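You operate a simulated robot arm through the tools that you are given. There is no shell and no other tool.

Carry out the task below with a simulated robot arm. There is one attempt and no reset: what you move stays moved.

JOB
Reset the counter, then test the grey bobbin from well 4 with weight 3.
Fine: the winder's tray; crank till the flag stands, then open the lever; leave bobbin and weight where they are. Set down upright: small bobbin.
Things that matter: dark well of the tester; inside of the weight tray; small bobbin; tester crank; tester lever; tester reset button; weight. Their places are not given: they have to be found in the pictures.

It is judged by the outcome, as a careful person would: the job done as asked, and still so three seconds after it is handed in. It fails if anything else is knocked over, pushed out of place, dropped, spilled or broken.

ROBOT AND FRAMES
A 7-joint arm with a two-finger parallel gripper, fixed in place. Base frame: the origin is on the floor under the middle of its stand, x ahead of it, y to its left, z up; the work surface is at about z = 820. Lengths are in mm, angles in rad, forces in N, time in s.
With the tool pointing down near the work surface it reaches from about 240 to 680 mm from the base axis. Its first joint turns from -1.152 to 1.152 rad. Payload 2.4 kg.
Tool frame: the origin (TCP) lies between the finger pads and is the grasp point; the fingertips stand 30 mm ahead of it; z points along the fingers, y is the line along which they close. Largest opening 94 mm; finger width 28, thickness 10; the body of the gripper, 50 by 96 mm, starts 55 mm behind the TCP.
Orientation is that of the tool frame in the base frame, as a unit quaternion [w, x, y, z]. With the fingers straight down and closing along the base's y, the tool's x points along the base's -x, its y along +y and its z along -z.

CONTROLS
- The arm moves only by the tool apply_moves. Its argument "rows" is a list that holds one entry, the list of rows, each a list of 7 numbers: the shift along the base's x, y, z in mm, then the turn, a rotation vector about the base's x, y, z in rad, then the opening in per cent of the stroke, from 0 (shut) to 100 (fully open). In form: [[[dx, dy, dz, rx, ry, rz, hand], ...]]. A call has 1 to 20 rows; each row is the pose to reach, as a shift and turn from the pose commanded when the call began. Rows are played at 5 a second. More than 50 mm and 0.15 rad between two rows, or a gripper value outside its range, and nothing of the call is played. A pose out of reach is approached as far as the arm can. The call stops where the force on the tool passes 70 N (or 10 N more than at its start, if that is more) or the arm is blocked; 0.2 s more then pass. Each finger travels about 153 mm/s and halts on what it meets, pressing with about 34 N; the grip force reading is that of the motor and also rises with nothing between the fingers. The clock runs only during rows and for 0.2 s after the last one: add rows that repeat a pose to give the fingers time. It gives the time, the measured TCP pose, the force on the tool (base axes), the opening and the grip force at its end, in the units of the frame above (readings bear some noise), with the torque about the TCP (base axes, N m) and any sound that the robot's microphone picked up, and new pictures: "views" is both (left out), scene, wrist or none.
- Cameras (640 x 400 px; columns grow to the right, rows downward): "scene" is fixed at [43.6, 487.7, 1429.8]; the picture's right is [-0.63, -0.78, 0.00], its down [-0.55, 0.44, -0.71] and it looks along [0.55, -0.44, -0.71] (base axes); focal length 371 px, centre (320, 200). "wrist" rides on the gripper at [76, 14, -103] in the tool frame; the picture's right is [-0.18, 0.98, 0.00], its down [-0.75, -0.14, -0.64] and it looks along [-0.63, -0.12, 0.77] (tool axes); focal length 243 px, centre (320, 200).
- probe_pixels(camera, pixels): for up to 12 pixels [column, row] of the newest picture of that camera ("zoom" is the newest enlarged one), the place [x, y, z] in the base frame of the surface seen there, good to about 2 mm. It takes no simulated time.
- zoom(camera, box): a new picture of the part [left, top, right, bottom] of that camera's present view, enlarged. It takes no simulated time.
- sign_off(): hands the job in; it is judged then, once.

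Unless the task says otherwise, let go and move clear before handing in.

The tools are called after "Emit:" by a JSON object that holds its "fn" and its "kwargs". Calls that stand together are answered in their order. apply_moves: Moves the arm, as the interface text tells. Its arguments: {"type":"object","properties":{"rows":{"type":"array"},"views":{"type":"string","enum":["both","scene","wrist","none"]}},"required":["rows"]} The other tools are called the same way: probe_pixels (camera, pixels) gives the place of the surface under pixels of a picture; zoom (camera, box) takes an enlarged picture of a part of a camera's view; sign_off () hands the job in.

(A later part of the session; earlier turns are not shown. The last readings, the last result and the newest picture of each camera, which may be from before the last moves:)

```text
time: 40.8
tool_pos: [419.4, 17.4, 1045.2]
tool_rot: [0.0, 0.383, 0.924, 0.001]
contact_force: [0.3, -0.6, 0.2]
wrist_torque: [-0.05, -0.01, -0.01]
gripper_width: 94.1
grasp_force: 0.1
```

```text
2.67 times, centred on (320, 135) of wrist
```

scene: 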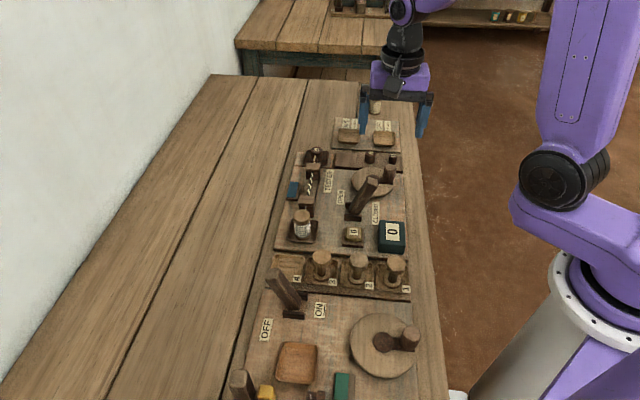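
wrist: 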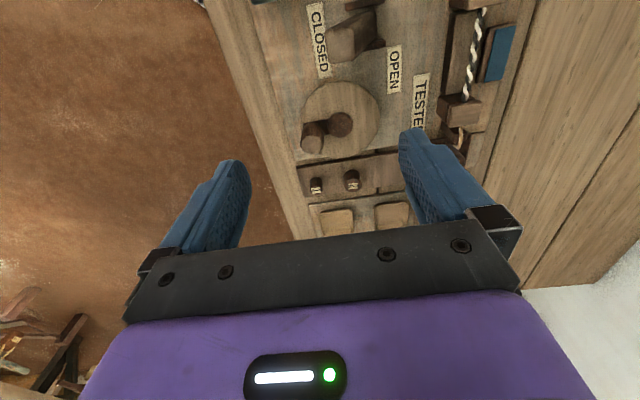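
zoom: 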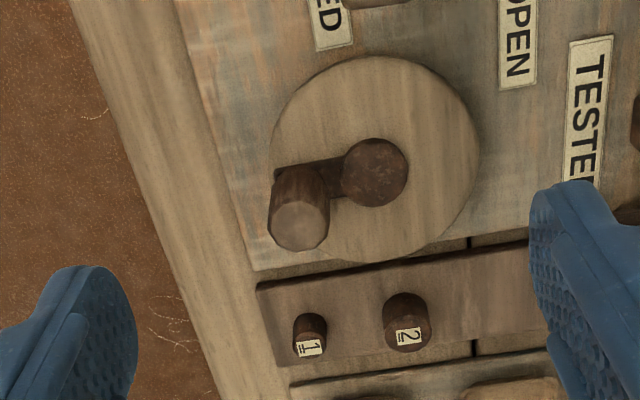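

The lever stays at CLOSED with the flag (blue, scene zoom px 62,225) still lying flat. I'll measure the crank hub and handle precisely from this wrist zoom.

Emit:
{"fn": "probe_pixels", "kwargs": {"camera": "zoom", "pixels": [[375, 172], [346, 172], [404, 172], [375, 143], [375, 202], [299, 227], [275, 227], [323, 224], [299, 208], [299, 246], [286, 185], [320, 180]]}}

Emit:
{"fn": "probe_pixels", "kwargs": {"camera": "zoom", "pixels": [[378, 62], [474, 150], [440, 230], [285, 120], [350, 252], [310, 85], [450, 90], [400, 258], [275, 200], [335, 195]]}}

Emit:
{"fn": "zoom", "kwargs": {"camera": "scene", "box": [340, 150, 420, 200]}}

```text
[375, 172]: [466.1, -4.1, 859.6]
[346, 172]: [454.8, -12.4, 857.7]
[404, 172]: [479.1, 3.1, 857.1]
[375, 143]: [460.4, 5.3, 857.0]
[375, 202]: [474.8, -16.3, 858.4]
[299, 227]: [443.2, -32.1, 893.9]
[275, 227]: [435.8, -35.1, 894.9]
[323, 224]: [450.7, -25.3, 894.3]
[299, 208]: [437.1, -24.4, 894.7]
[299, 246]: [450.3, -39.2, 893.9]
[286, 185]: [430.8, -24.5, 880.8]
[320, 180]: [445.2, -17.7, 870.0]
```

```text
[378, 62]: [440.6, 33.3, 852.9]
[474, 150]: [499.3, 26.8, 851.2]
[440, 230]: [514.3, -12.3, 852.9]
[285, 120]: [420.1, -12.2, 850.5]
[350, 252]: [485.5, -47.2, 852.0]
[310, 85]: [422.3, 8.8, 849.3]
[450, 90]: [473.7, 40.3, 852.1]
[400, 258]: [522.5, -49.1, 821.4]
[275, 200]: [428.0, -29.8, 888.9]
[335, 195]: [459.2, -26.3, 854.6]
```

```text
8.00 times, centred on (380, 175) of scene
```

zoom: 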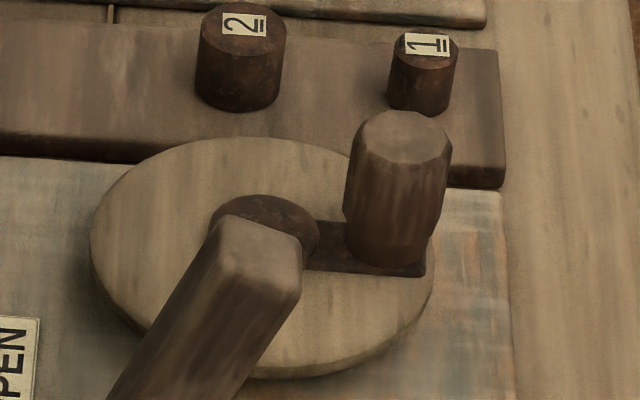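

Crank hub is at (467,-4.5), and the handle is centred at (443.4,-31.3) with top z≈894.5, so its radius is about 36 mm. I'll hover and descend around the handle with the fingers half open.

Emit:
{"fn": "apply_moves", "kwargs": {"rows": [[[12, -24, 0, 0, 0, 0, 60], [24, -48, -20, 0, 0, 0, 52], [24, -48, -60, 0, 0, 0, 52], [24, -48, -100, 0, 0, 0, 52], [24, -48, -130, 0, 0, 0, 52], [24, -48, -130, 0, 0, 0, 52]]]}}

Emit:
{"fn": "zoom", "kwargs": {"camera": "scene", "box": [330, 120, 426, 180]}}

Emit:
{"fn": "zoom", "kwargs": {"camera": "wrist", "box": [220, 60, 420, 185]}}

```text
time: 42.2
tool_pos: [443.3, -31.9, 914.4]
tool_rot: [0.0, 0.383, 0.924, 0.0]
contact_force: [-0.1, 0.6, -0.9]
wrist_torque: [0.03, 0.01, 0.03]
gripper_width: 49.0
grasp_force: 0.1
```

scene: 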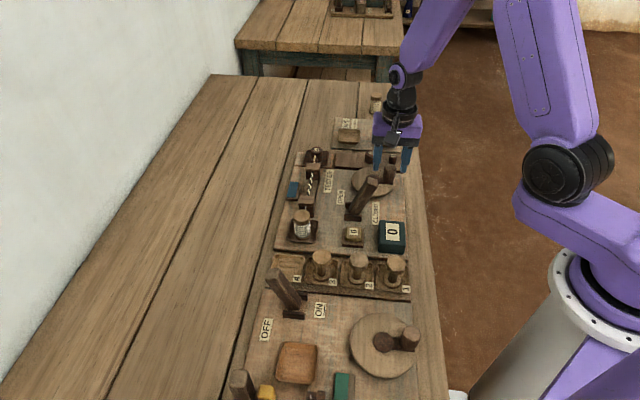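
wrist: 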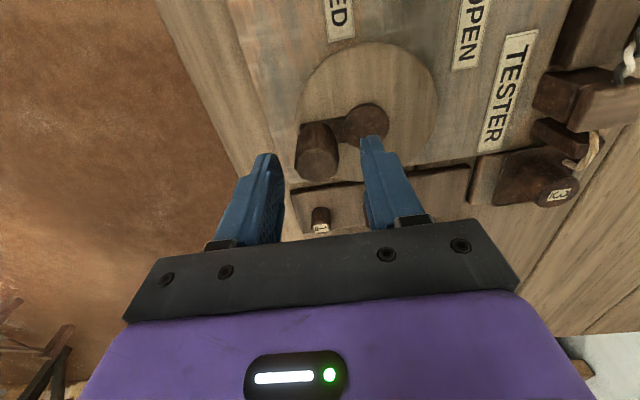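

```text
6.67 times, centred on (378, 150) of scene
```

zoom: 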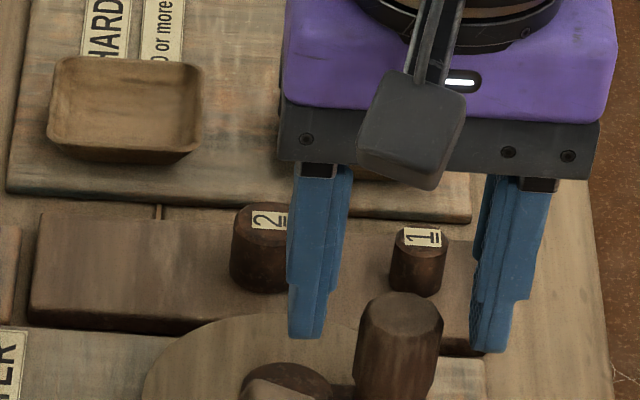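

```text
3.20 times, centred on (320, 122) of wrist
```

zoom: 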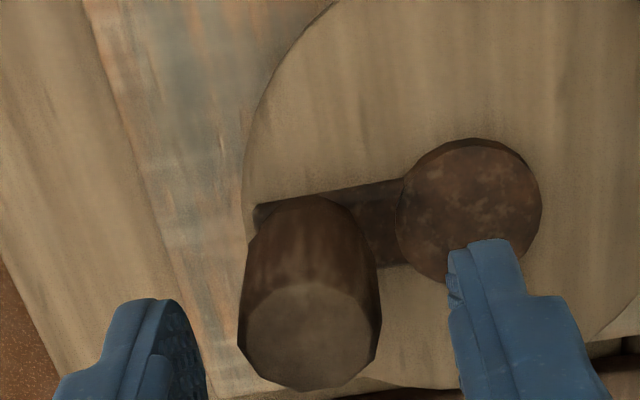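

The handle stands between the open fingers. I'll refine handle and hub centres from this close view before gripping.

Emit:
{"fn": "probe_pixels", "kwargs": {"camera": "zoom", "pixels": [[308, 335], [246, 332], [372, 336], [308, 288], [306, 384], [468, 208], [402, 206], [537, 210], [470, 143], [255, 300], [367, 300], [330, 220]]}}

```text
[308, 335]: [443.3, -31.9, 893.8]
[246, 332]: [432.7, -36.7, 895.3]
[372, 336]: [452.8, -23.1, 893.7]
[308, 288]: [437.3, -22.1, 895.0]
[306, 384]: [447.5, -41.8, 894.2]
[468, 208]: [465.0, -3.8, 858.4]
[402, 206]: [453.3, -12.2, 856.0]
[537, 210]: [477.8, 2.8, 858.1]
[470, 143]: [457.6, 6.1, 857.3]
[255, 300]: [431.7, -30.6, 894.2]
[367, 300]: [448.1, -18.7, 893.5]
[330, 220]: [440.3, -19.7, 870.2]
```

Handle centre is about (443,-31.2), hub (466.3,-4.5), radius ≈35.5. I'll descend the last 17 mm and grip the handle.

Emit:
{"fn": "apply_moves", "kwargs": {"rows": [[[0, 0, -9, 0, 0, 0, 52], [0, 0, -17, 0, 0, 0, 52], [0, 0, -17, 0, 0, 0, 40], [0, 0, -17, 0, 0, 0, 25], [0, 0, -17, 0, 0, 0, 10], [0, 0, -17, 0, 0, 0, 10], [0, 0, -17, 0, 0, 0, 10]]]}}

Emit:
{"fn": "zoom", "kwargs": {"camera": "scene", "box": [330, 130, 426, 190]}}

```text
time: 43.8
tool_pos: [442.9, -29.8, 899.6]
tool_rot: [-0.003, 0.384, 0.923, -0.001]
contact_force: [-26.8, -27.7, 17.5]
wrist_torque: [0.09, -0.61, 0.03]
gripper_width: 26.6
grasp_force: 45.3
```

scene: 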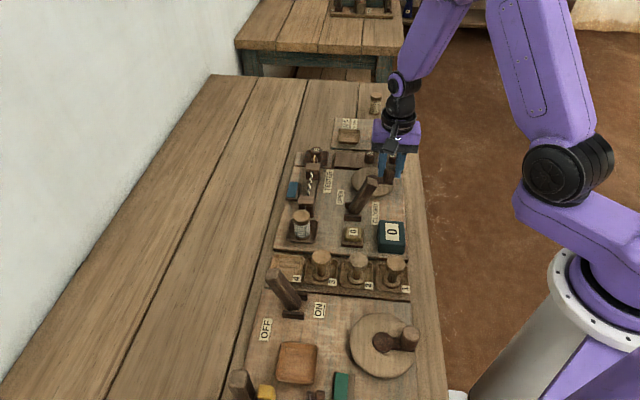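
wrist: 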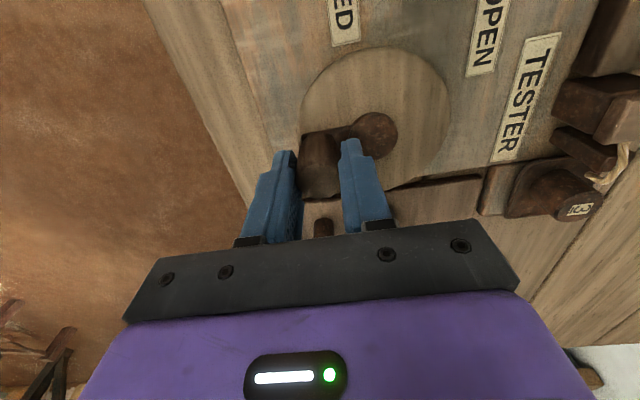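

```text
6.67 times, centred on (378, 160) of scene
```

zoom: 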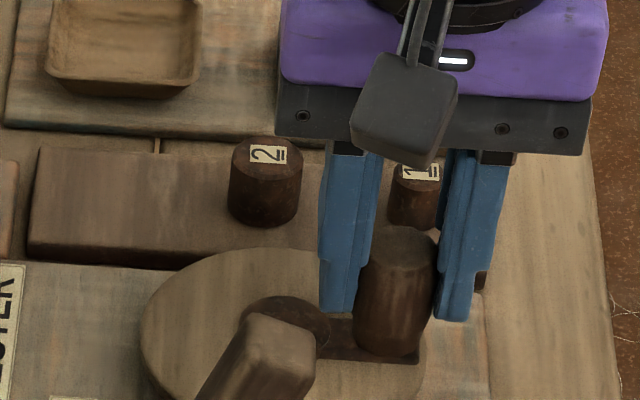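

The fingers hold the handle at 26.6 mm, but a side force of about 38 N toward [-1,-1] shows the TCP is roughly 2 mm off the handle's true axis. I'll shift to relax that force.

Emit:
{"fn": "apply_moves", "kwargs": {"rows": [[[-0.6, -0.6, 0.5, 0, 0, 0, 10], [-1.2, -1.2, 1, 0, 0, 0, 10], [-1.2, -1.2, 1, 0, 0, 0, 10]]], "views": "none"}}

```text
time: 44.6
tool_pos: [440.8, -31.4, 899.0]
tool_rot: [-0.003, 0.384, 0.923, 0.0]
contact_force: [-15.5, -24.5, -17.7]
wrist_torque: [0.23, -0.3, 0.04]
gripper_width: 26.8
grasp_force: 44.7
```

The force fell to (-15.5,-24.5,-17.7) N. I'll shift a little more and drop half a millimetre.

Emit:
{"fn": "apply_moves", "kwargs": {"rows": [[[-0.7, -1, -0.5, 0, 0, 0, 10], [-1.2, -1.8, -0.5, 0, 0, 0, 10], [-1.2, -1.8, -0.5, 0, 0, 0, 10]]], "views": "none"}}

```text
time: 45.4
tool_pos: [443.0, -30.8, 897.9]
tool_rot: [-0.001, 0.383, 0.924, 0.0]
contact_force: [-8.5, -15.0, -32.6]
wrist_torque: [0.13, -0.31, -0.05]
gripper_width: 26.8
grasp_force: 45.0
```

Forces respond oddly to the shifts, so I'll check for another contact by looking at the lever tip, hub and fingers in the pictures.

Emit:
{"fn": "apply_moves", "kwargs": {"rows": [[[0, 0, 0.5, 0, 0, 0, 10], [0, 0, 0.5, 0, 0, 0, 10]]]}}

Emit:
{"fn": "zoom", "kwargs": {"camera": "wrist", "box": [240, 90, 400, 190]}}

Emit:
{"fn": "zoom", "kwargs": {"camera": "scene", "box": [330, 140, 426, 200]}}

```text
time: 46.0
tool_pos: [441.7, -33.1, 898.8]
tool_rot: [-0.001, 0.383, 0.924, -0.001]
contact_force: [-3.0, -10.7, -45.0]
wrist_torque: [0.08, -0.6, -0.03]
gripper_width: 26.7
grasp_force: 44.8
```

scene: 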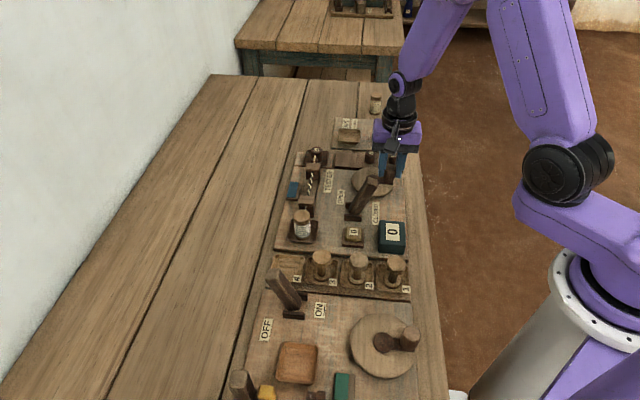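
wrist: 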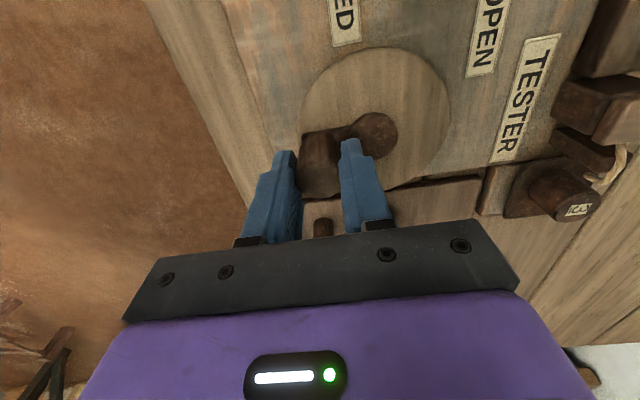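

```text
4.00 times, centred on (320, 140) of wrist
```

zoom: 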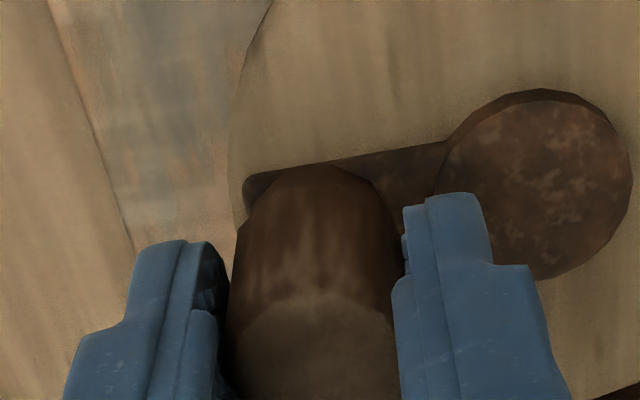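

```text
6.67 times, centred on (378, 170) of scene
```

zoom: 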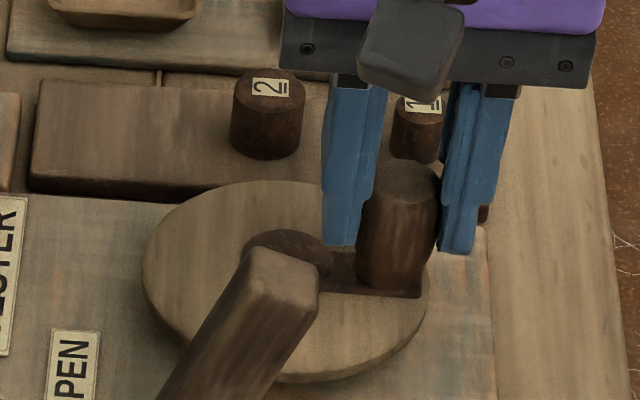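

The grip seems to have locked in a position error rather than hitting anything else (fingers clear of hub and lever). I'll loosen the fingers slightly, let the arm relax, and see the residual force.

Emit:
{"fn": "apply_moves", "kwargs": {"rows": [[[0, 0, 0, 0, 0, 0, 34], [0, 0, 0, 0, 0, 0, 34], [0, 0, 0, 0, 0, 0, 34]]]}}

Emit:
{"fn": "zoom", "kwargs": {"camera": "wrist", "box": [240, 90, 400, 190]}}

```text
time: 46.8
tool_pos: [443.3, -31.4, 900.0]
tool_rot: [0.0, 0.383, 0.924, 0.0]
contact_force: [-0.7, 0.4, -0.4]
wrist_torque: [-0.02, 0.02, 0.04]
gripper_width: 32.0
grasp_force: 0.1
```

scene: 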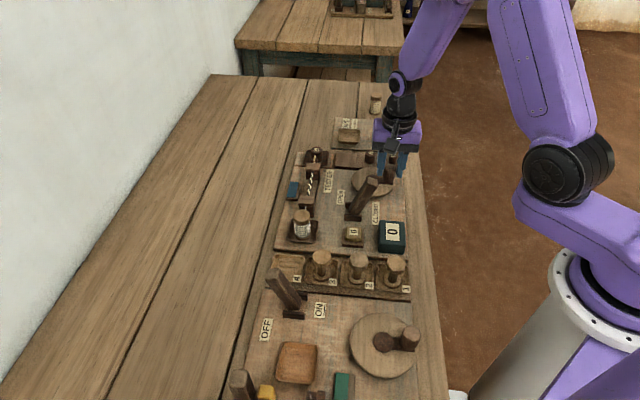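
wrist: 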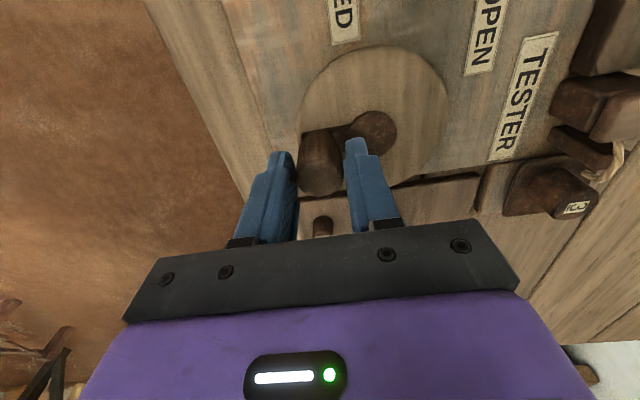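

```text
4.00 times, centred on (320, 140) of wrist
```

zoom: 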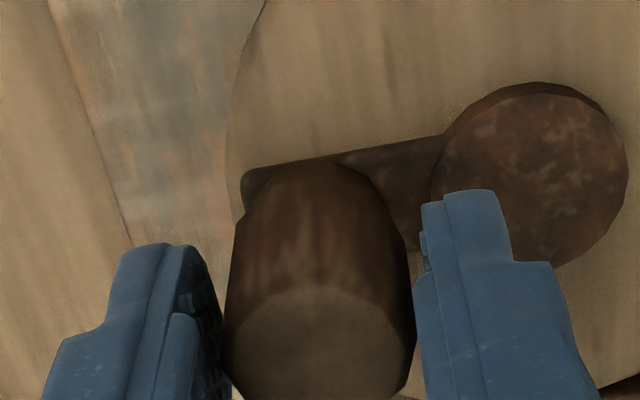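

With the fingers loosened the forces vanish. I'll take a couple of null readings to average out the pose noise.

Emit:
{"fn": "apply_moves", "kwargs": {"rows": [[[0, 0, 0, 0, 0, 0, 34]]], "views": "none"}}

Emit:
{"fn": "apply_moves", "kwargs": {"rows": [[[0, 0, 0, 0, 0, 0, 34]]], "views": "none"}}

Emit:
{"fn": "apply_moves", "kwargs": {"rows": [[[0, 0, 0, 0, 0, 0, 34]]], "views": "none"}}

Emit:
{"fn": "probe_pixels", "kwargs": {"camera": "wrist", "pixels": [[298, 190], [343, 187], [321, 178], [302, 175], [341, 172], [374, 134], [357, 134], [391, 134], [374, 118], [346, 160], [296, 165]]}}

```text
time: 47.2
tool_pos: [443.2, -33.7, 901.2]
tool_rot: [0.0, 0.383, 0.924, 0.0]
contact_force: [0.5, 0.1, -0.6]
wrist_torque: [-0.02, -0.01, 0.03]
gripper_width: 32.1
grasp_force: 0.0
```

```text
time: 47.6
tool_pos: [441.8, -32.3, 900.3]
tool_rot: [0.001, 0.382, 0.924, -0.001]
contact_force: [-0.5, 0.1, -0.4]
wrist_torque: [-0.04, -0.02, 0.0]
gripper_width: 32.1
grasp_force: 0.0
```

```text
time: 48.0
tool_pos: [442.1, -31.7, 898.6]
tool_rot: [-0.001, 0.383, 0.924, 0.001]
contact_force: [1.2, 0.6, 0.2]
wrist_torque: [-0.01, -0.03, -0.01]
gripper_width: 32.2
grasp_force: 0.1
```

```text
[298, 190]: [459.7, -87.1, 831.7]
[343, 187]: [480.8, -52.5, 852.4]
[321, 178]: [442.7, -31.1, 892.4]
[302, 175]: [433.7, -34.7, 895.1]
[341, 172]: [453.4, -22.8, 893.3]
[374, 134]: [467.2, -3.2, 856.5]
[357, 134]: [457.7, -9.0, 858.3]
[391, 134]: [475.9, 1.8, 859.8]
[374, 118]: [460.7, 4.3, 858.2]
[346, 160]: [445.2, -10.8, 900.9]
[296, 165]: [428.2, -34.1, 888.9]
```

Averaging gives TCP ≈ (442.6,-32.3,900) versus handle ≈ (443.1,-31.2). I'll shift by that difference and re-grip to see whether the side force is smaller.

Emit:
{"fn": "apply_moves", "kwargs": {"rows": [[[0.5, 1.1, 0, 0, 0, 0, 34], [0.5, 1.1, 0, 0, 0, 0, 20], [0.5, 1.1, 0, 0, 0, 0, 20], [0.5, 1.1, 0, 0, 0, 0, 20]]], "views": "none"}}

```text
time: 49.0
tool_pos: [441.6, -31.4, 899.6]
tool_rot: [0.0, 0.384, 0.923, 0.0]
contact_force: [-4.4, -4.7, -0.1]
wrist_torque: [0.29, -0.33, 0.02]
gripper_width: 26.6
grasp_force: 45.3
```

The re-grip leaves only about 6 N of side force. I'll try a cautious 30° clockwise turn of the crank about hub (466.6,-4.5).

Emit:
{"fn": "apply_moves", "kwargs": {"rows": [[[-4.29, 4.5, 0, 0, 0, 0, 20], [-7.74, 9.69, 0, 0, 0, 0, 20], [-10.24, 15.38, 0, 0, 0, 0, 20], [-10.24, 15.38, 0, 0, 0, 0, 20]]]}}

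Emit:
{"fn": "zoom", "kwargs": {"camera": "scene", "box": [280, 140, 420, 250]}}

```text
time: 50.0
tool_pos: [432.4, -23.3, 901.2]
tool_rot: [0.003, 0.39, 0.921, 0.001]
contact_force: [6.9, -49.8, 17.9]
wrist_torque: [-1.48, -0.14, -0.33]
gripper_width: 26.6
grasp_force: 45.2
```

scene: 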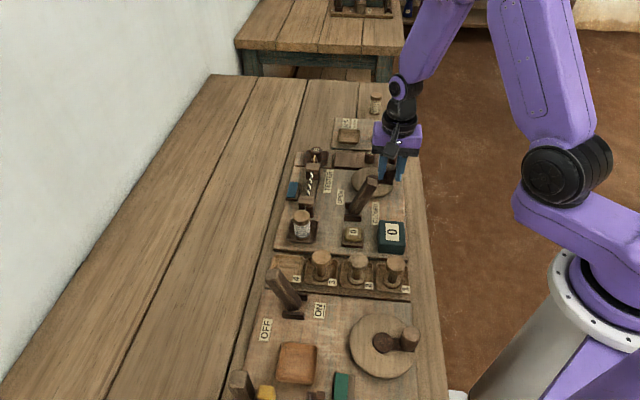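
wrist: 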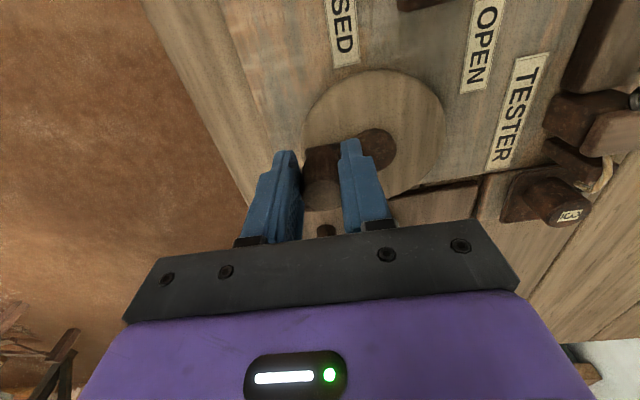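

```text
3.64 times, centred on (350, 195) of scene
```

zoom: 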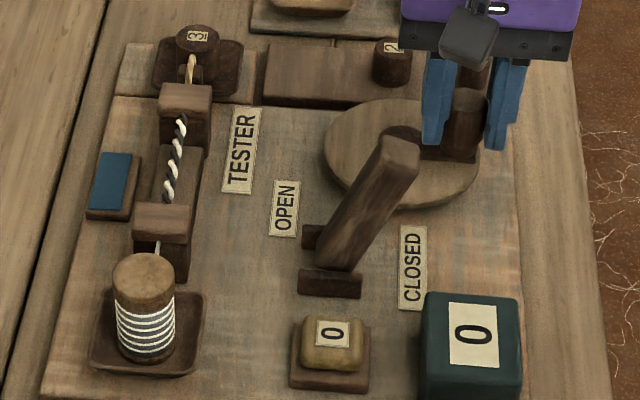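

The crank did not turn: the handle slid about 13 mm along the pads with 50 N of resistance, so clockwise seems blocked. I'll loosen, go back to the handle's centre, re-grip and try counter-clockwise.

Emit:
{"fn": "apply_moves", "kwargs": {"rows": [[[-5, 8, 0, 0, 0, 0, 20], [0, 0, 0, 0, 0, 0, 34], [10.24, -15.38, 0, 0, 0, 0, 34], [10.24, -15.38, 0, 0, 0, 0, 34], [10.24, -15.38, 0, 0, 0, 0, 34]]]}}

Emit:
{"fn": "zoom", "kwargs": {"camera": "wrist", "box": [240, 90, 400, 190]}}

```text
time: 51.2
tool_pos: [441.9, -30.4, 899.5]
tool_rot: [0.001, 0.382, 0.924, 0.0]
contact_force: [0.2, 0.3, -0.4]
wrist_torque: [-0.02, -0.03, 0.04]
gripper_width: 32.0
grasp_force: 0.1
```

scene: 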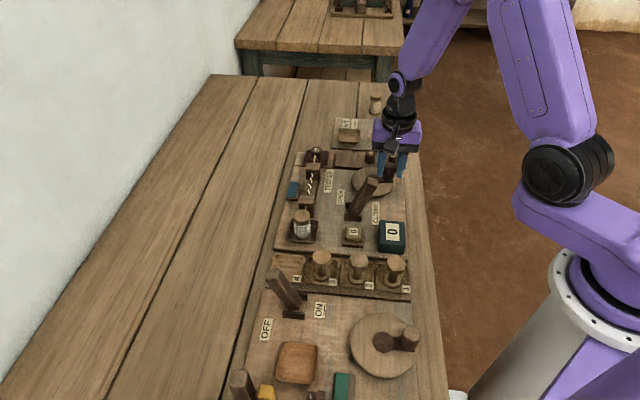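
wrist: 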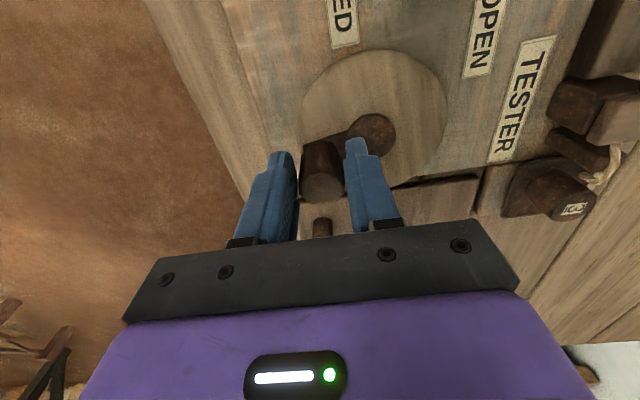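

```text
4.00 times, centred on (320, 140) of wrist
```

zoom: 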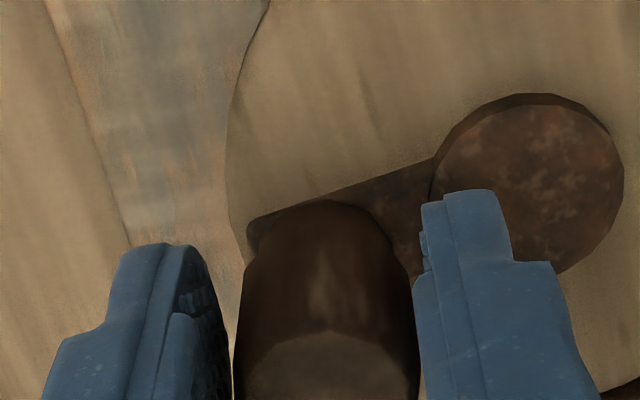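

The crank arm's angle in the wrist picture has shifted slightly counter-clockwise, so it turned a bit on the way back. I'll probe the handle's new position.

Emit:
{"fn": "probe_pixels", "kwargs": {"camera": "zoom", "pixels": [[328, 365], [260, 355], [405, 355], [328, 337], [330, 210], [520, 180], [440, 180], [610, 180], [528, 105], [252, 300], [408, 300]]}}

Emit:
{"fn": "probe_pixels", "kwargs": {"camera": "wrist", "pixels": [[322, 185], [304, 183], [341, 183], [322, 175], [322, 198]]}}

```text
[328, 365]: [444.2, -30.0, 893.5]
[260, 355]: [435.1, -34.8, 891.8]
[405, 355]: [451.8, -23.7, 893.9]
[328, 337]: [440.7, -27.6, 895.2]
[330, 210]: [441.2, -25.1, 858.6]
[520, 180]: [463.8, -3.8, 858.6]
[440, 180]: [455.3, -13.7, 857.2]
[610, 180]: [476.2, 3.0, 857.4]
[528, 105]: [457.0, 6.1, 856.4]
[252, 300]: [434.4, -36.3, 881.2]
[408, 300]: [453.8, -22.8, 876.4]
```

```text
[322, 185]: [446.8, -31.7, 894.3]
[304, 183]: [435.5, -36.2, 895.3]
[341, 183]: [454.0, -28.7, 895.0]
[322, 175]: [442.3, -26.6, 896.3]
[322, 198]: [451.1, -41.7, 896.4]
```

The handle is now near (445.8,-33.3), i.e. turned about 5° counter-clockwise. I'll re-centre, re-grip, and turn 30° counter-clockwise in small steps.

Emit:
{"fn": "apply_moves", "kwargs": {"rows": [[[3.5, -2.2, 0, 0, 0, 0, 34], [3.5, -2.2, 0, 0, 0, 0, 34], [3.5, -2.2, 0, 0, 0, 0, 20], [3.5, -2.2, 0, 0, 0, 0, 20], [3.5, -2.2, 0, 0, 0, 0, 20], [8.83, -5.38, 0, 0, 0, 0, 20], [14.63, -7.58, 0, 0, 0, 0, 20], [20.72, -8.75, 0, 0, 0, 0, 20], [20.72, -8.75, 0, 0, 0, 0, 20]]]}}

Emit:
{"fn": "zoom", "kwargs": {"camera": "scene", "box": [280, 140, 420, 250]}}

Emit:
{"fn": "zoom", "kwargs": {"camera": "wrist", "box": [240, 90, 400, 190]}}

```text
time: 53.2
tool_pos: [464.1, -40.0, 900.3]
tool_rot: [0.002, 0.384, 0.924, 0.001]
contact_force: [-0.1, -12.5, 22.8]
wrist_torque: [-0.49, 0.68, -0.01]
gripper_width: 26.2
grasp_force: 45.4
```

scene: 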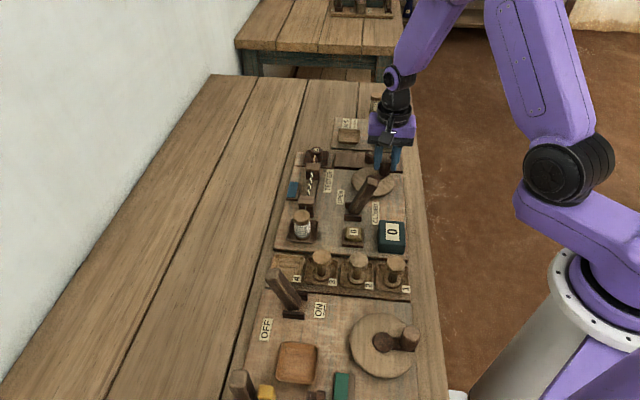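
wrist: 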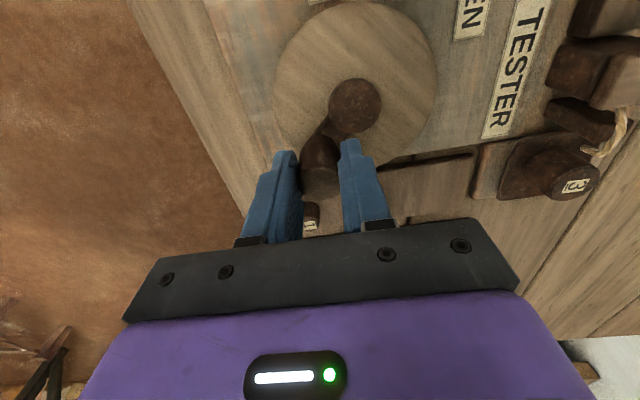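

```text
3.64 times, centred on (350, 195) of scene
```

zoom: 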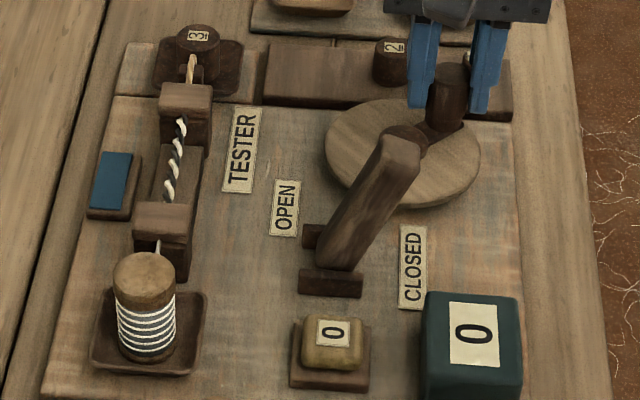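

```text
4.00 times, centred on (320, 140) of wrist
```

zoom: 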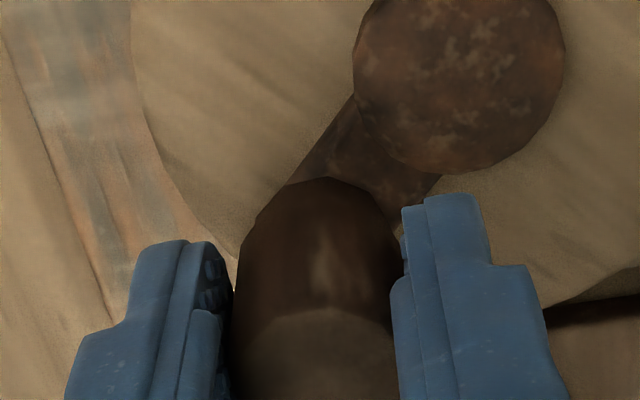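

Counter-clockwise works: the crank arm clearly rotated with only light force. I'll continue counter-clockwise for another 180° in 20° steps and check the force.

Emit:
{"fn": "apply_moves", "kwargs": {"rows": [[[12.33, 0.91, 0, 0, 0, 0, 20], [23.61, 5.98, 0, 0, 0, 0, 20], [32.47, 14.6, 0, 0, 0, 0, 20], [37.85, 25.73, 0, 0, 0, 0, 20], [39.1, 38.03, 0, 0, 0, 0, 20], [36.07, 50.01, 0, 0, 0, 0, 20], [29.12, 60.24, 0, 0, 0, 0, 20], [19.09, 67.47, 0, 0, 0, 0, 20], [7.2, 70.84, 0, 0, 0, 0, 20]]]}}

Emit:
{"fn": "zoom", "kwargs": {"camera": "scene", "box": [280, 140, 420, 250]}}

Emit:
{"fn": "zoom", "kwargs": {"camera": "wrist", "box": [240, 90, 400, 190]}}

```text
time: 55.2
tool_pos: [469.7, 28.9, 901.1]
tool_rot: [0.001, 0.384, 0.923, 0.0]
contact_force: [-4.5, -27.9, 16.3]
wrist_torque: [-0.62, 0.29, -0.03]
gripper_width: 26.5
grasp_force: 45.2
```

scene: 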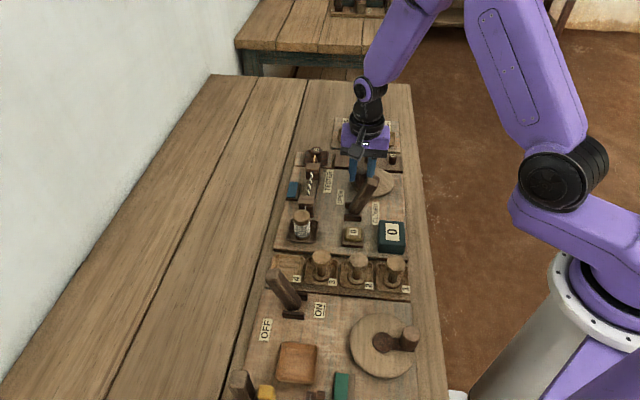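
wrist: 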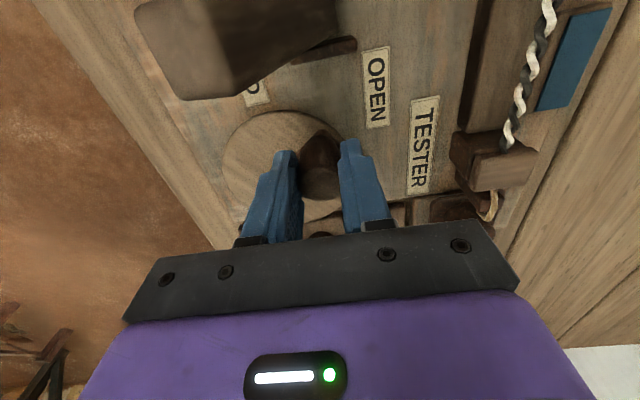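

```text
3.64 times, centred on (350, 195) of scene
```

zoom: 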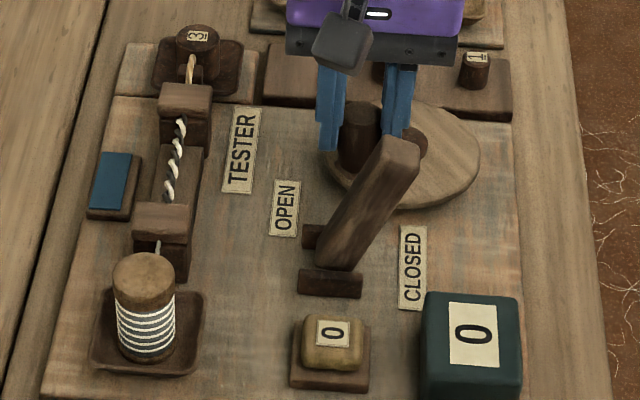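

```text
4.00 times, centred on (320, 140) of wrist
```

zoom: 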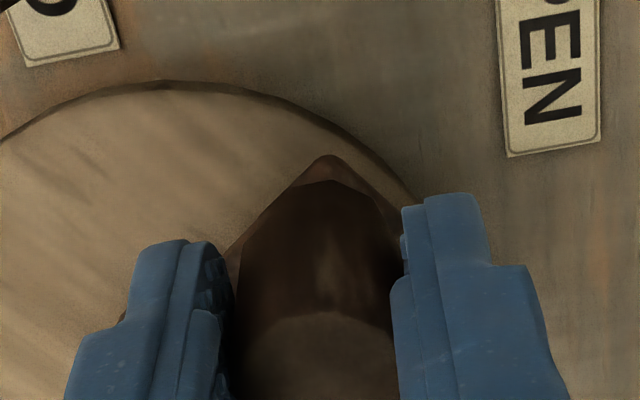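

The crank has made about half a turn counter-clockwise (handle now near (470,30)), with moderate forces. I'll complete the turn and check the counter.

Emit:
{"fn": "apply_moves", "kwargs": {"rows": [[[-12.33, -0.91, 0, 0, 0, 0, 20], [-23.61, -5.98, 0, 0, 0, 0, 20], [-32.47, -14.6, 0, 0, 0, 0, 20], [-37.85, -25.73, 0, 0, 0, 0, 20], [-39.1, -38.03, 0, 0, 0, 0, 20], [-36.07, -50.01, 0, 0, 0, 0, 20], [-29.12, -60.24, 0, 0, 0, 0, 20], [-19.09, -67.47, 0, 0, 0, 0, 20], [-7.2, -70.84, 0, 0, 0, 0, 20]]]}}

Emit:
{"fn": "zoom", "kwargs": {"camera": "scene", "box": [280, 140, 420, 250]}}

Emit:
{"fn": "zoom", "kwargs": {"camera": "wrist", "box": [240, 90, 400, 190]}}

```text
time: 57.2
tool_pos: [463.3, -39.1, 899.2]
tool_rot: [0.001, 0.383, 0.924, 0.0]
contact_force: [-0.9, -6.8, 11.8]
wrist_torque: [-0.06, 0.25, -0.04]
gripper_width: 26.3
grasp_force: 45.1
```

scene: 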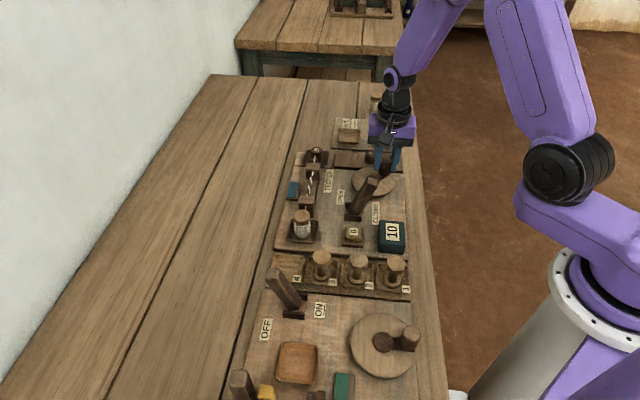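
wrist: 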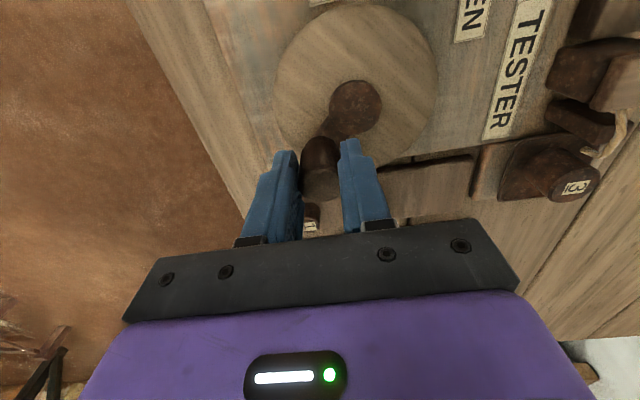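

```text
3.64 times, centred on (350, 195) of scene
```

zoom: 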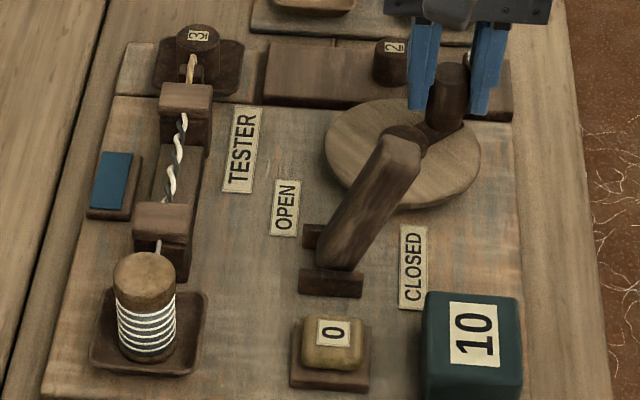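

```text
4.00 times, centred on (320, 140) of wrist
```

zoom: 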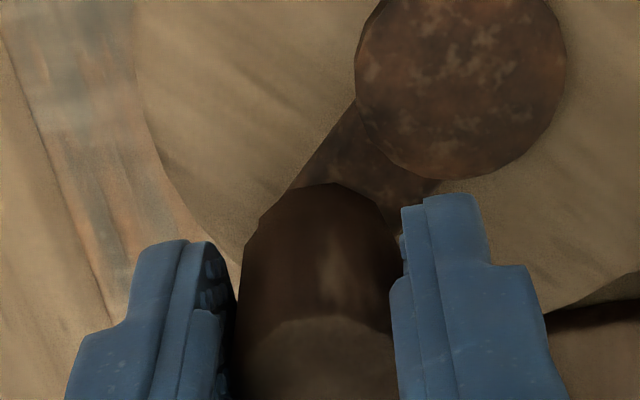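

One full turn brought the counter to 10 and the thread is visibly untwisting (scene zoom px 175,160), flag still flat. I'll continue in quarter to half turns, checking the flag each time.

Emit:
{"fn": "apply_moves", "kwargs": {"rows": [[[12.33, 0.91, 0, 0, 0, 0, 20], [23.61, 5.98, 0, 0, 0, 0, 20], [32.47, 14.6, 0, 0, 0, 0, 20], [37.85, 25.73, 0, 0, 0, 0, 20], [39.1, 38.03, 0, 0, 0, 0, 20]]], "views": "scene"}}

Emit:
{"fn": "zoom", "kwargs": {"camera": "scene", "box": [280, 140, 420, 250]}}

```text
time: 58.4
tool_pos: [499.0, -2.6, 899.8]
tool_rot: [-0.002, 0.384, 0.924, -0.001]
contact_force: [-19.8, -1.8, 35.5]
wrist_torque: [-0.01, 0.12, -0.07]
gripper_width: 26.0
grasp_force: 44.9
```

scene: 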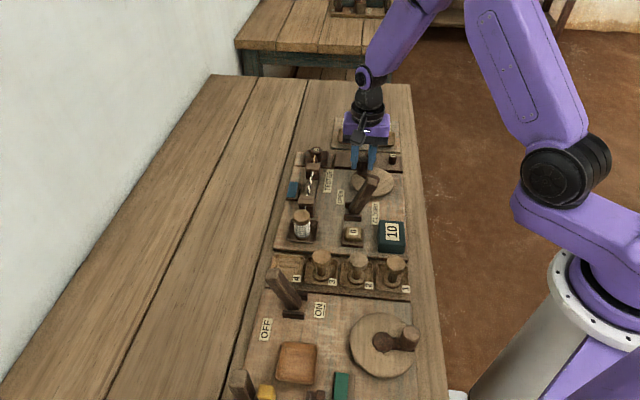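

```text
3.64 times, centred on (350, 195) of scene
```

zoom: 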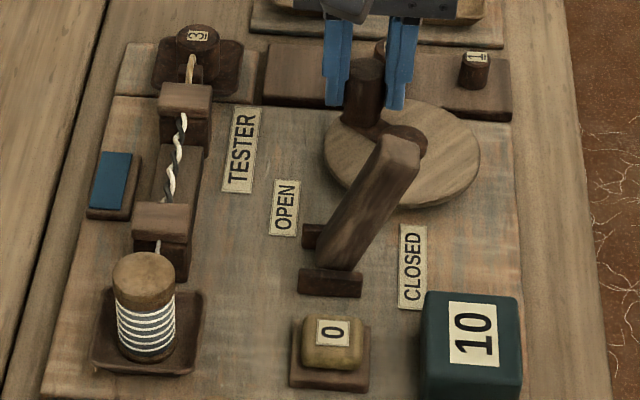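

Flag still flat and counter 10; thread twist continuing to decrease. I'll go on another 80° with a half-millimetre rise to ease the vertical force.

Emit:
{"fn": "apply_moves", "kwargs": {"rows": [[[-3.03, 11.98, 0.3, 0, 0, 0, 20], [-9.98, 22.21, 0.6, 0, 0, 0, 20], [-20.01, 29.44, 0.6, 0, 0, 0, 20], [-31.9, 32.81, 0.6, 0, 0, 0, 20]]], "views": "scene"}}

Emit:
{"fn": "zoom", "kwargs": {"camera": "scene", "box": [280, 140, 420, 250]}}

```text
time: 59.4
tool_pos: [468.6, 31.0, 899.5]
tool_rot: [0.001, 0.383, 0.924, 0.0]
contact_force: [-1.3, -13.7, 9.7]
wrist_torque: [-0.05, 0.4, 0.0]
gripper_width: 26.2
grasp_force: 45.1
```

scene: 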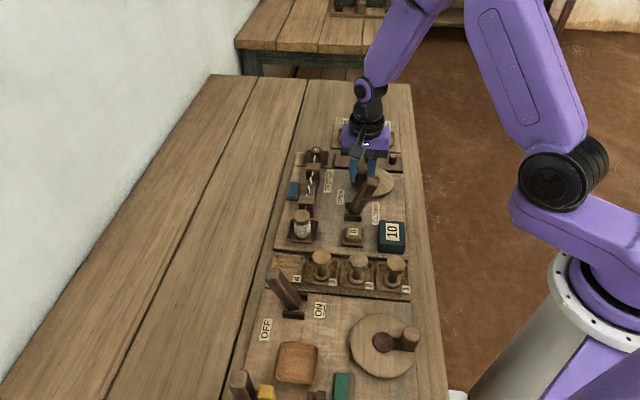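

```text
3.64 times, centred on (350, 195) of scene
```

zoom: 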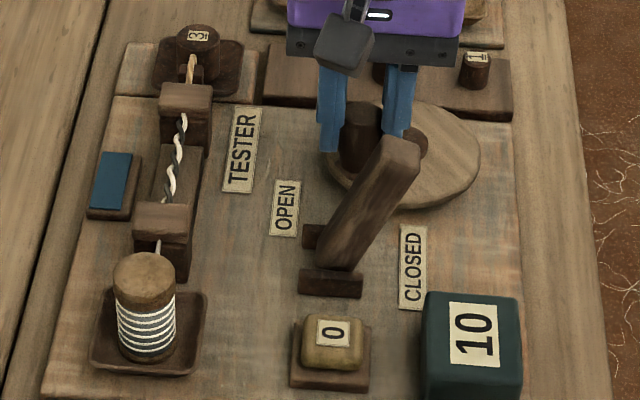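

Flag still flat, counter 10. I'll continue with the next half turn.

Emit:
{"fn": "apply_moves", "kwargs": {"rows": [[[-12.33, -0.91, 0, 0, 0, 0, 20], [-23.61, -5.98, 0, 0, 0, 0, 20], [-32.47, -14.6, 0, 0, 0, 0, 20], [-37.85, -25.73, 0, 0, 0, 0, 20], [-39.1, -38.03, 0, 0, 0, 0, 20], [-36.07, -50.01, 0, 0, 0, 0, 20], [-29.12, -60.24, 0, 0, 0, 0, 20], [-19.09, -67.47, 0, 0, 0, 0, 20], [-7.2, -70.84, 0, 0, 0, 0, 20]]], "views": "scene"}}

Emit:
{"fn": "zoom", "kwargs": {"camera": "scene", "box": [280, 140, 420, 250]}}

```text
time: 61.4
tool_pos: [462.7, -40.2, 900.0]
tool_rot: [-0.001, 0.383, 0.924, 0.0]
contact_force: [-0.4, -4.5, -44.8]
wrist_torque: [0.05, -0.09, 0.0]
gripper_width: 26.3
grasp_force: 45.4
```

scene: 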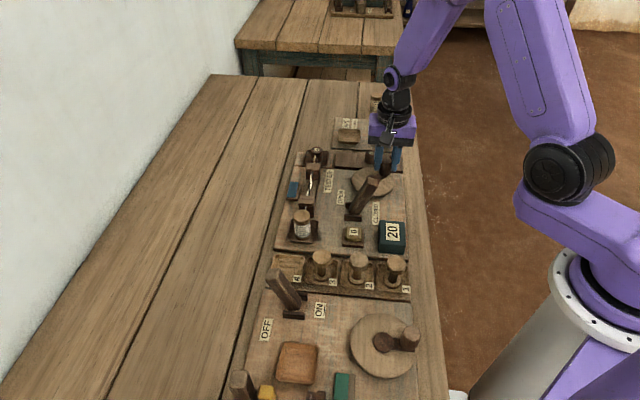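

```text
3.64 times, centred on (350, 195) of scene
```

zoom: 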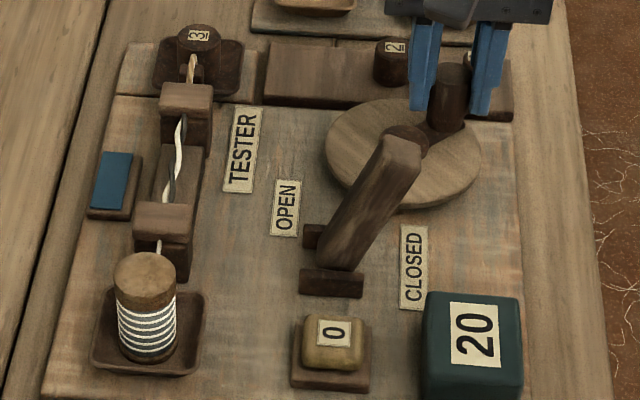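

Counter reads 20, the thread is nearly straight, flag still flat; a −45 N vertical pull has built up. I'll ease z down and continue in quarter turns.

Emit:
{"fn": "apply_moves", "kwargs": {"rows": [[[0, 0, -0.6, 0, 0, 0, 20], [0, 0, -1.0, 0, 0, 0, 20]]], "views": "none"}}

```text
time: 62.0
tool_pos: [463.4, -39.2, 900.3]
tool_rot: [0.0, 0.383, 0.924, 0.001]
contact_force: [0.1, -2.8, -14.7]
wrist_torque: [0.8, 1.09, -0.02]
gripper_width: 26.2
grasp_force: 45.3
```

Vertical force is down to −15 N. I'll turn another 100° in 20° steps and check the flag.

Emit:
{"fn": "apply_moves", "kwargs": {"rows": [[[12.33, 0.91, 0, 0, 0, 0, 20], [23.61, 5.98, 0, 0, 0, 0, 20], [32.47, 14.6, 0, 0, 0, 0, 20], [37.85, 25.73, 0, 0, 0, 0, 20], [39.1, 38.03, 0, 0, 0, 0, 20]]], "views": "scene"}}

Emit:
{"fn": "zoom", "kwargs": {"camera": "scene", "box": [280, 140, 420, 250]}}

```text
time: 63.2
tool_pos: [499.7, -3.2, 900.4]
tool_rot: [-0.004, 0.383, 0.924, -0.002]
contact_force: [-31.7, -3.2, 33.9]
wrist_torque: [-0.39, -0.27, -0.05]
gripper_width: 26.1
grasp_force: 44.8
```

scene: 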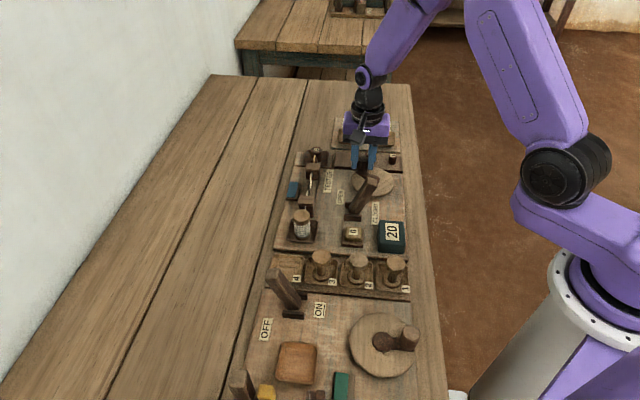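

```text
3.64 times, centred on (350, 195) of scene
```

zoom: 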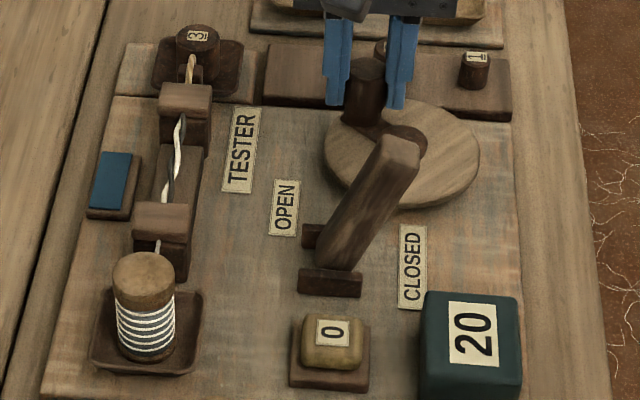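

Flag still flat and counter at 20. I'll continue the next 80°.

Emit:
{"fn": "apply_moves", "kwargs": {"rows": [[[-3.03, 11.98, 0.3, 0, 0, 0, 20], [-9.98, 22.21, 0.6, 0, 0, 0, 20], [-20.01, 29.44, 0.6, 0, 0, 0, 20], [-31.9, 32.81, 0.6, 0, 0, 0, 20]]], "views": "scene"}}

Emit:
{"fn": "zoom", "kwargs": {"camera": "scene", "box": [280, 140, 420, 250]}}

```text
time: 64.2
tool_pos: [471.1, 29.1, 900.2]
tool_rot: [0.0, 0.385, 0.923, 0.0]
contact_force: [-3.4, -22.9, -9.4]
wrist_torque: [0.1, 0.67, -0.08]
gripper_width: 26.2
grasp_force: 44.7
```

scene: 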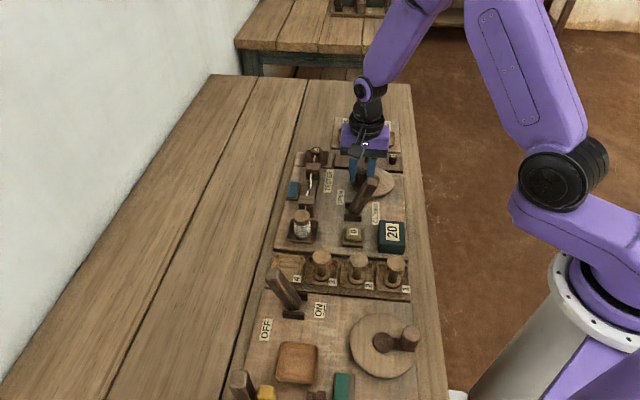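

```text
3.64 times, centred on (350, 195) of scene
```

zoom: 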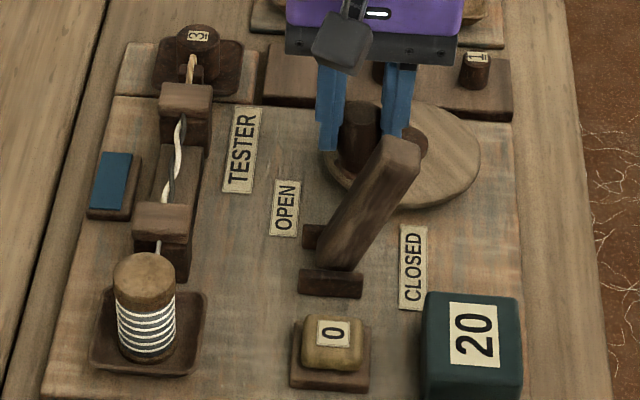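

Still flat at 2.5 turns. I'll do the next 100°.

Emit:
{"fn": "apply_moves", "kwargs": {"rows": [[[-12.33, -0.91, -0.2, 0, 0, 0, 20], [-23.61, -5.98, -0.4, 0, 0, 0, 20], [-32.47, -14.6, -0.4, 0, 0, 0, 20], [-37.85, -25.73, -0.4, 0, 0, 0, 20], [-39.1, -38.03, -0.4, 0, 0, 0, 20]]], "views": "scene"}}

Emit:
{"fn": "zoom", "kwargs": {"camera": "scene", "box": [280, 140, 420, 250]}}

```text
time: 65.4
tool_pos: [430.0, -6.2, 899.3]
tool_rot: [-0.002, 0.383, 0.924, -0.001]
contact_force: [-5.4, 0.2, -17.8]
wrist_torque: [0.41, 0.25, -0.02]
gripper_width: 26.0
grasp_force: 45.1
```

scene: 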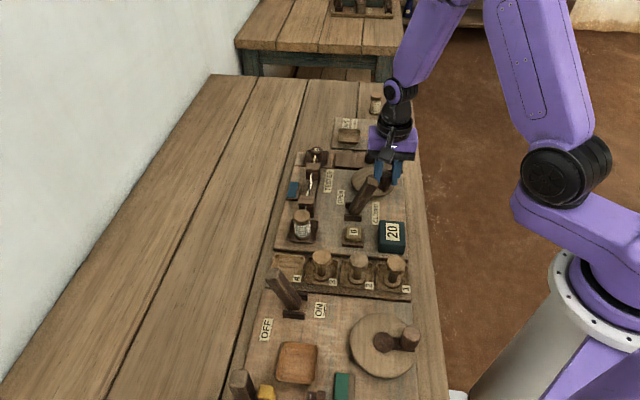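

```text
3.64 times, centred on (350, 195) of scene
```

zoom: 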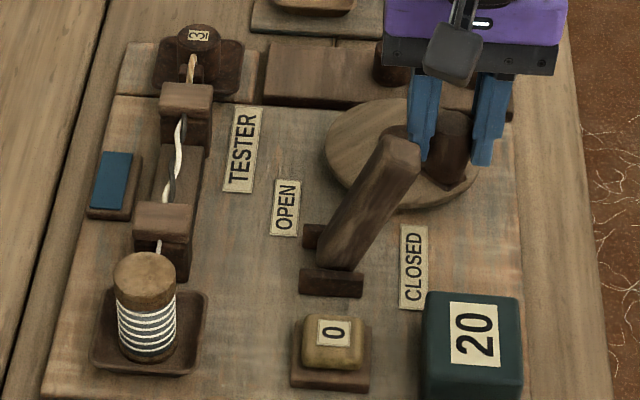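

Flag still flat. I'll complete the third turn with the next 80°.

Emit:
{"fn": "apply_moves", "kwargs": {"rows": [[[3.03, -11.98, -0.2, 0, 0, 0, 20], [9.98, -22.21, -0.4, 0, 0, 0, 20], [20.01, -29.44, -0.4, 0, 0, 0, 20], [31.9, -32.81, -0.4, 0, 0, 0, 20]]], "views": "scene"}}

Emit:
{"fn": "zoom", "kwargs": {"camera": "scene", "box": [280, 140, 420, 250]}}

```text
time: 66.4
tool_pos: [466.0, -40.2, 899.5]
tool_rot: [0.002, 0.383, 0.924, -0.001]
contact_force: [-0.1, -9.8, -12.8]
wrist_torque: [-0.22, 0.07, -0.02]
gripper_width: 26.2
grasp_force: 44.7
```

scene: 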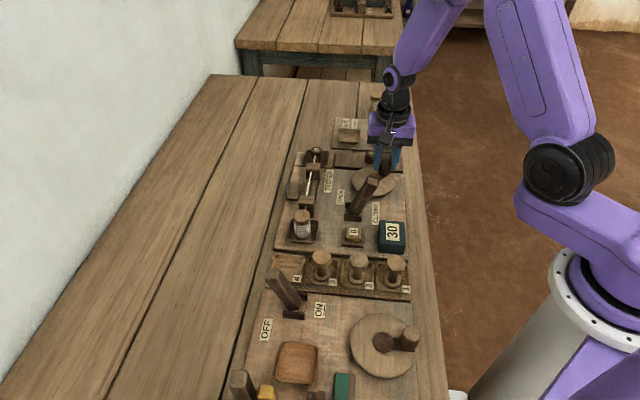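

```text
3.64 times, centred on (350, 195) of scene
```

zoom: 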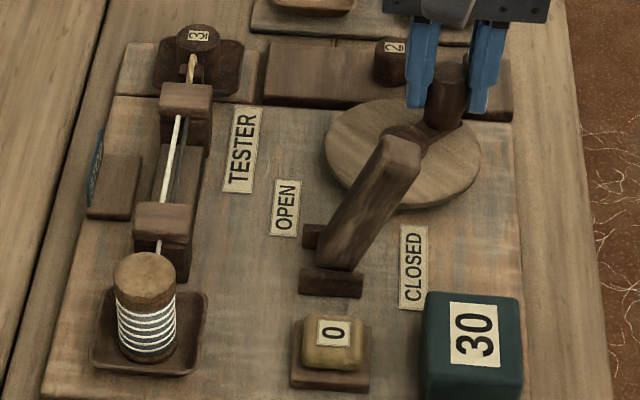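

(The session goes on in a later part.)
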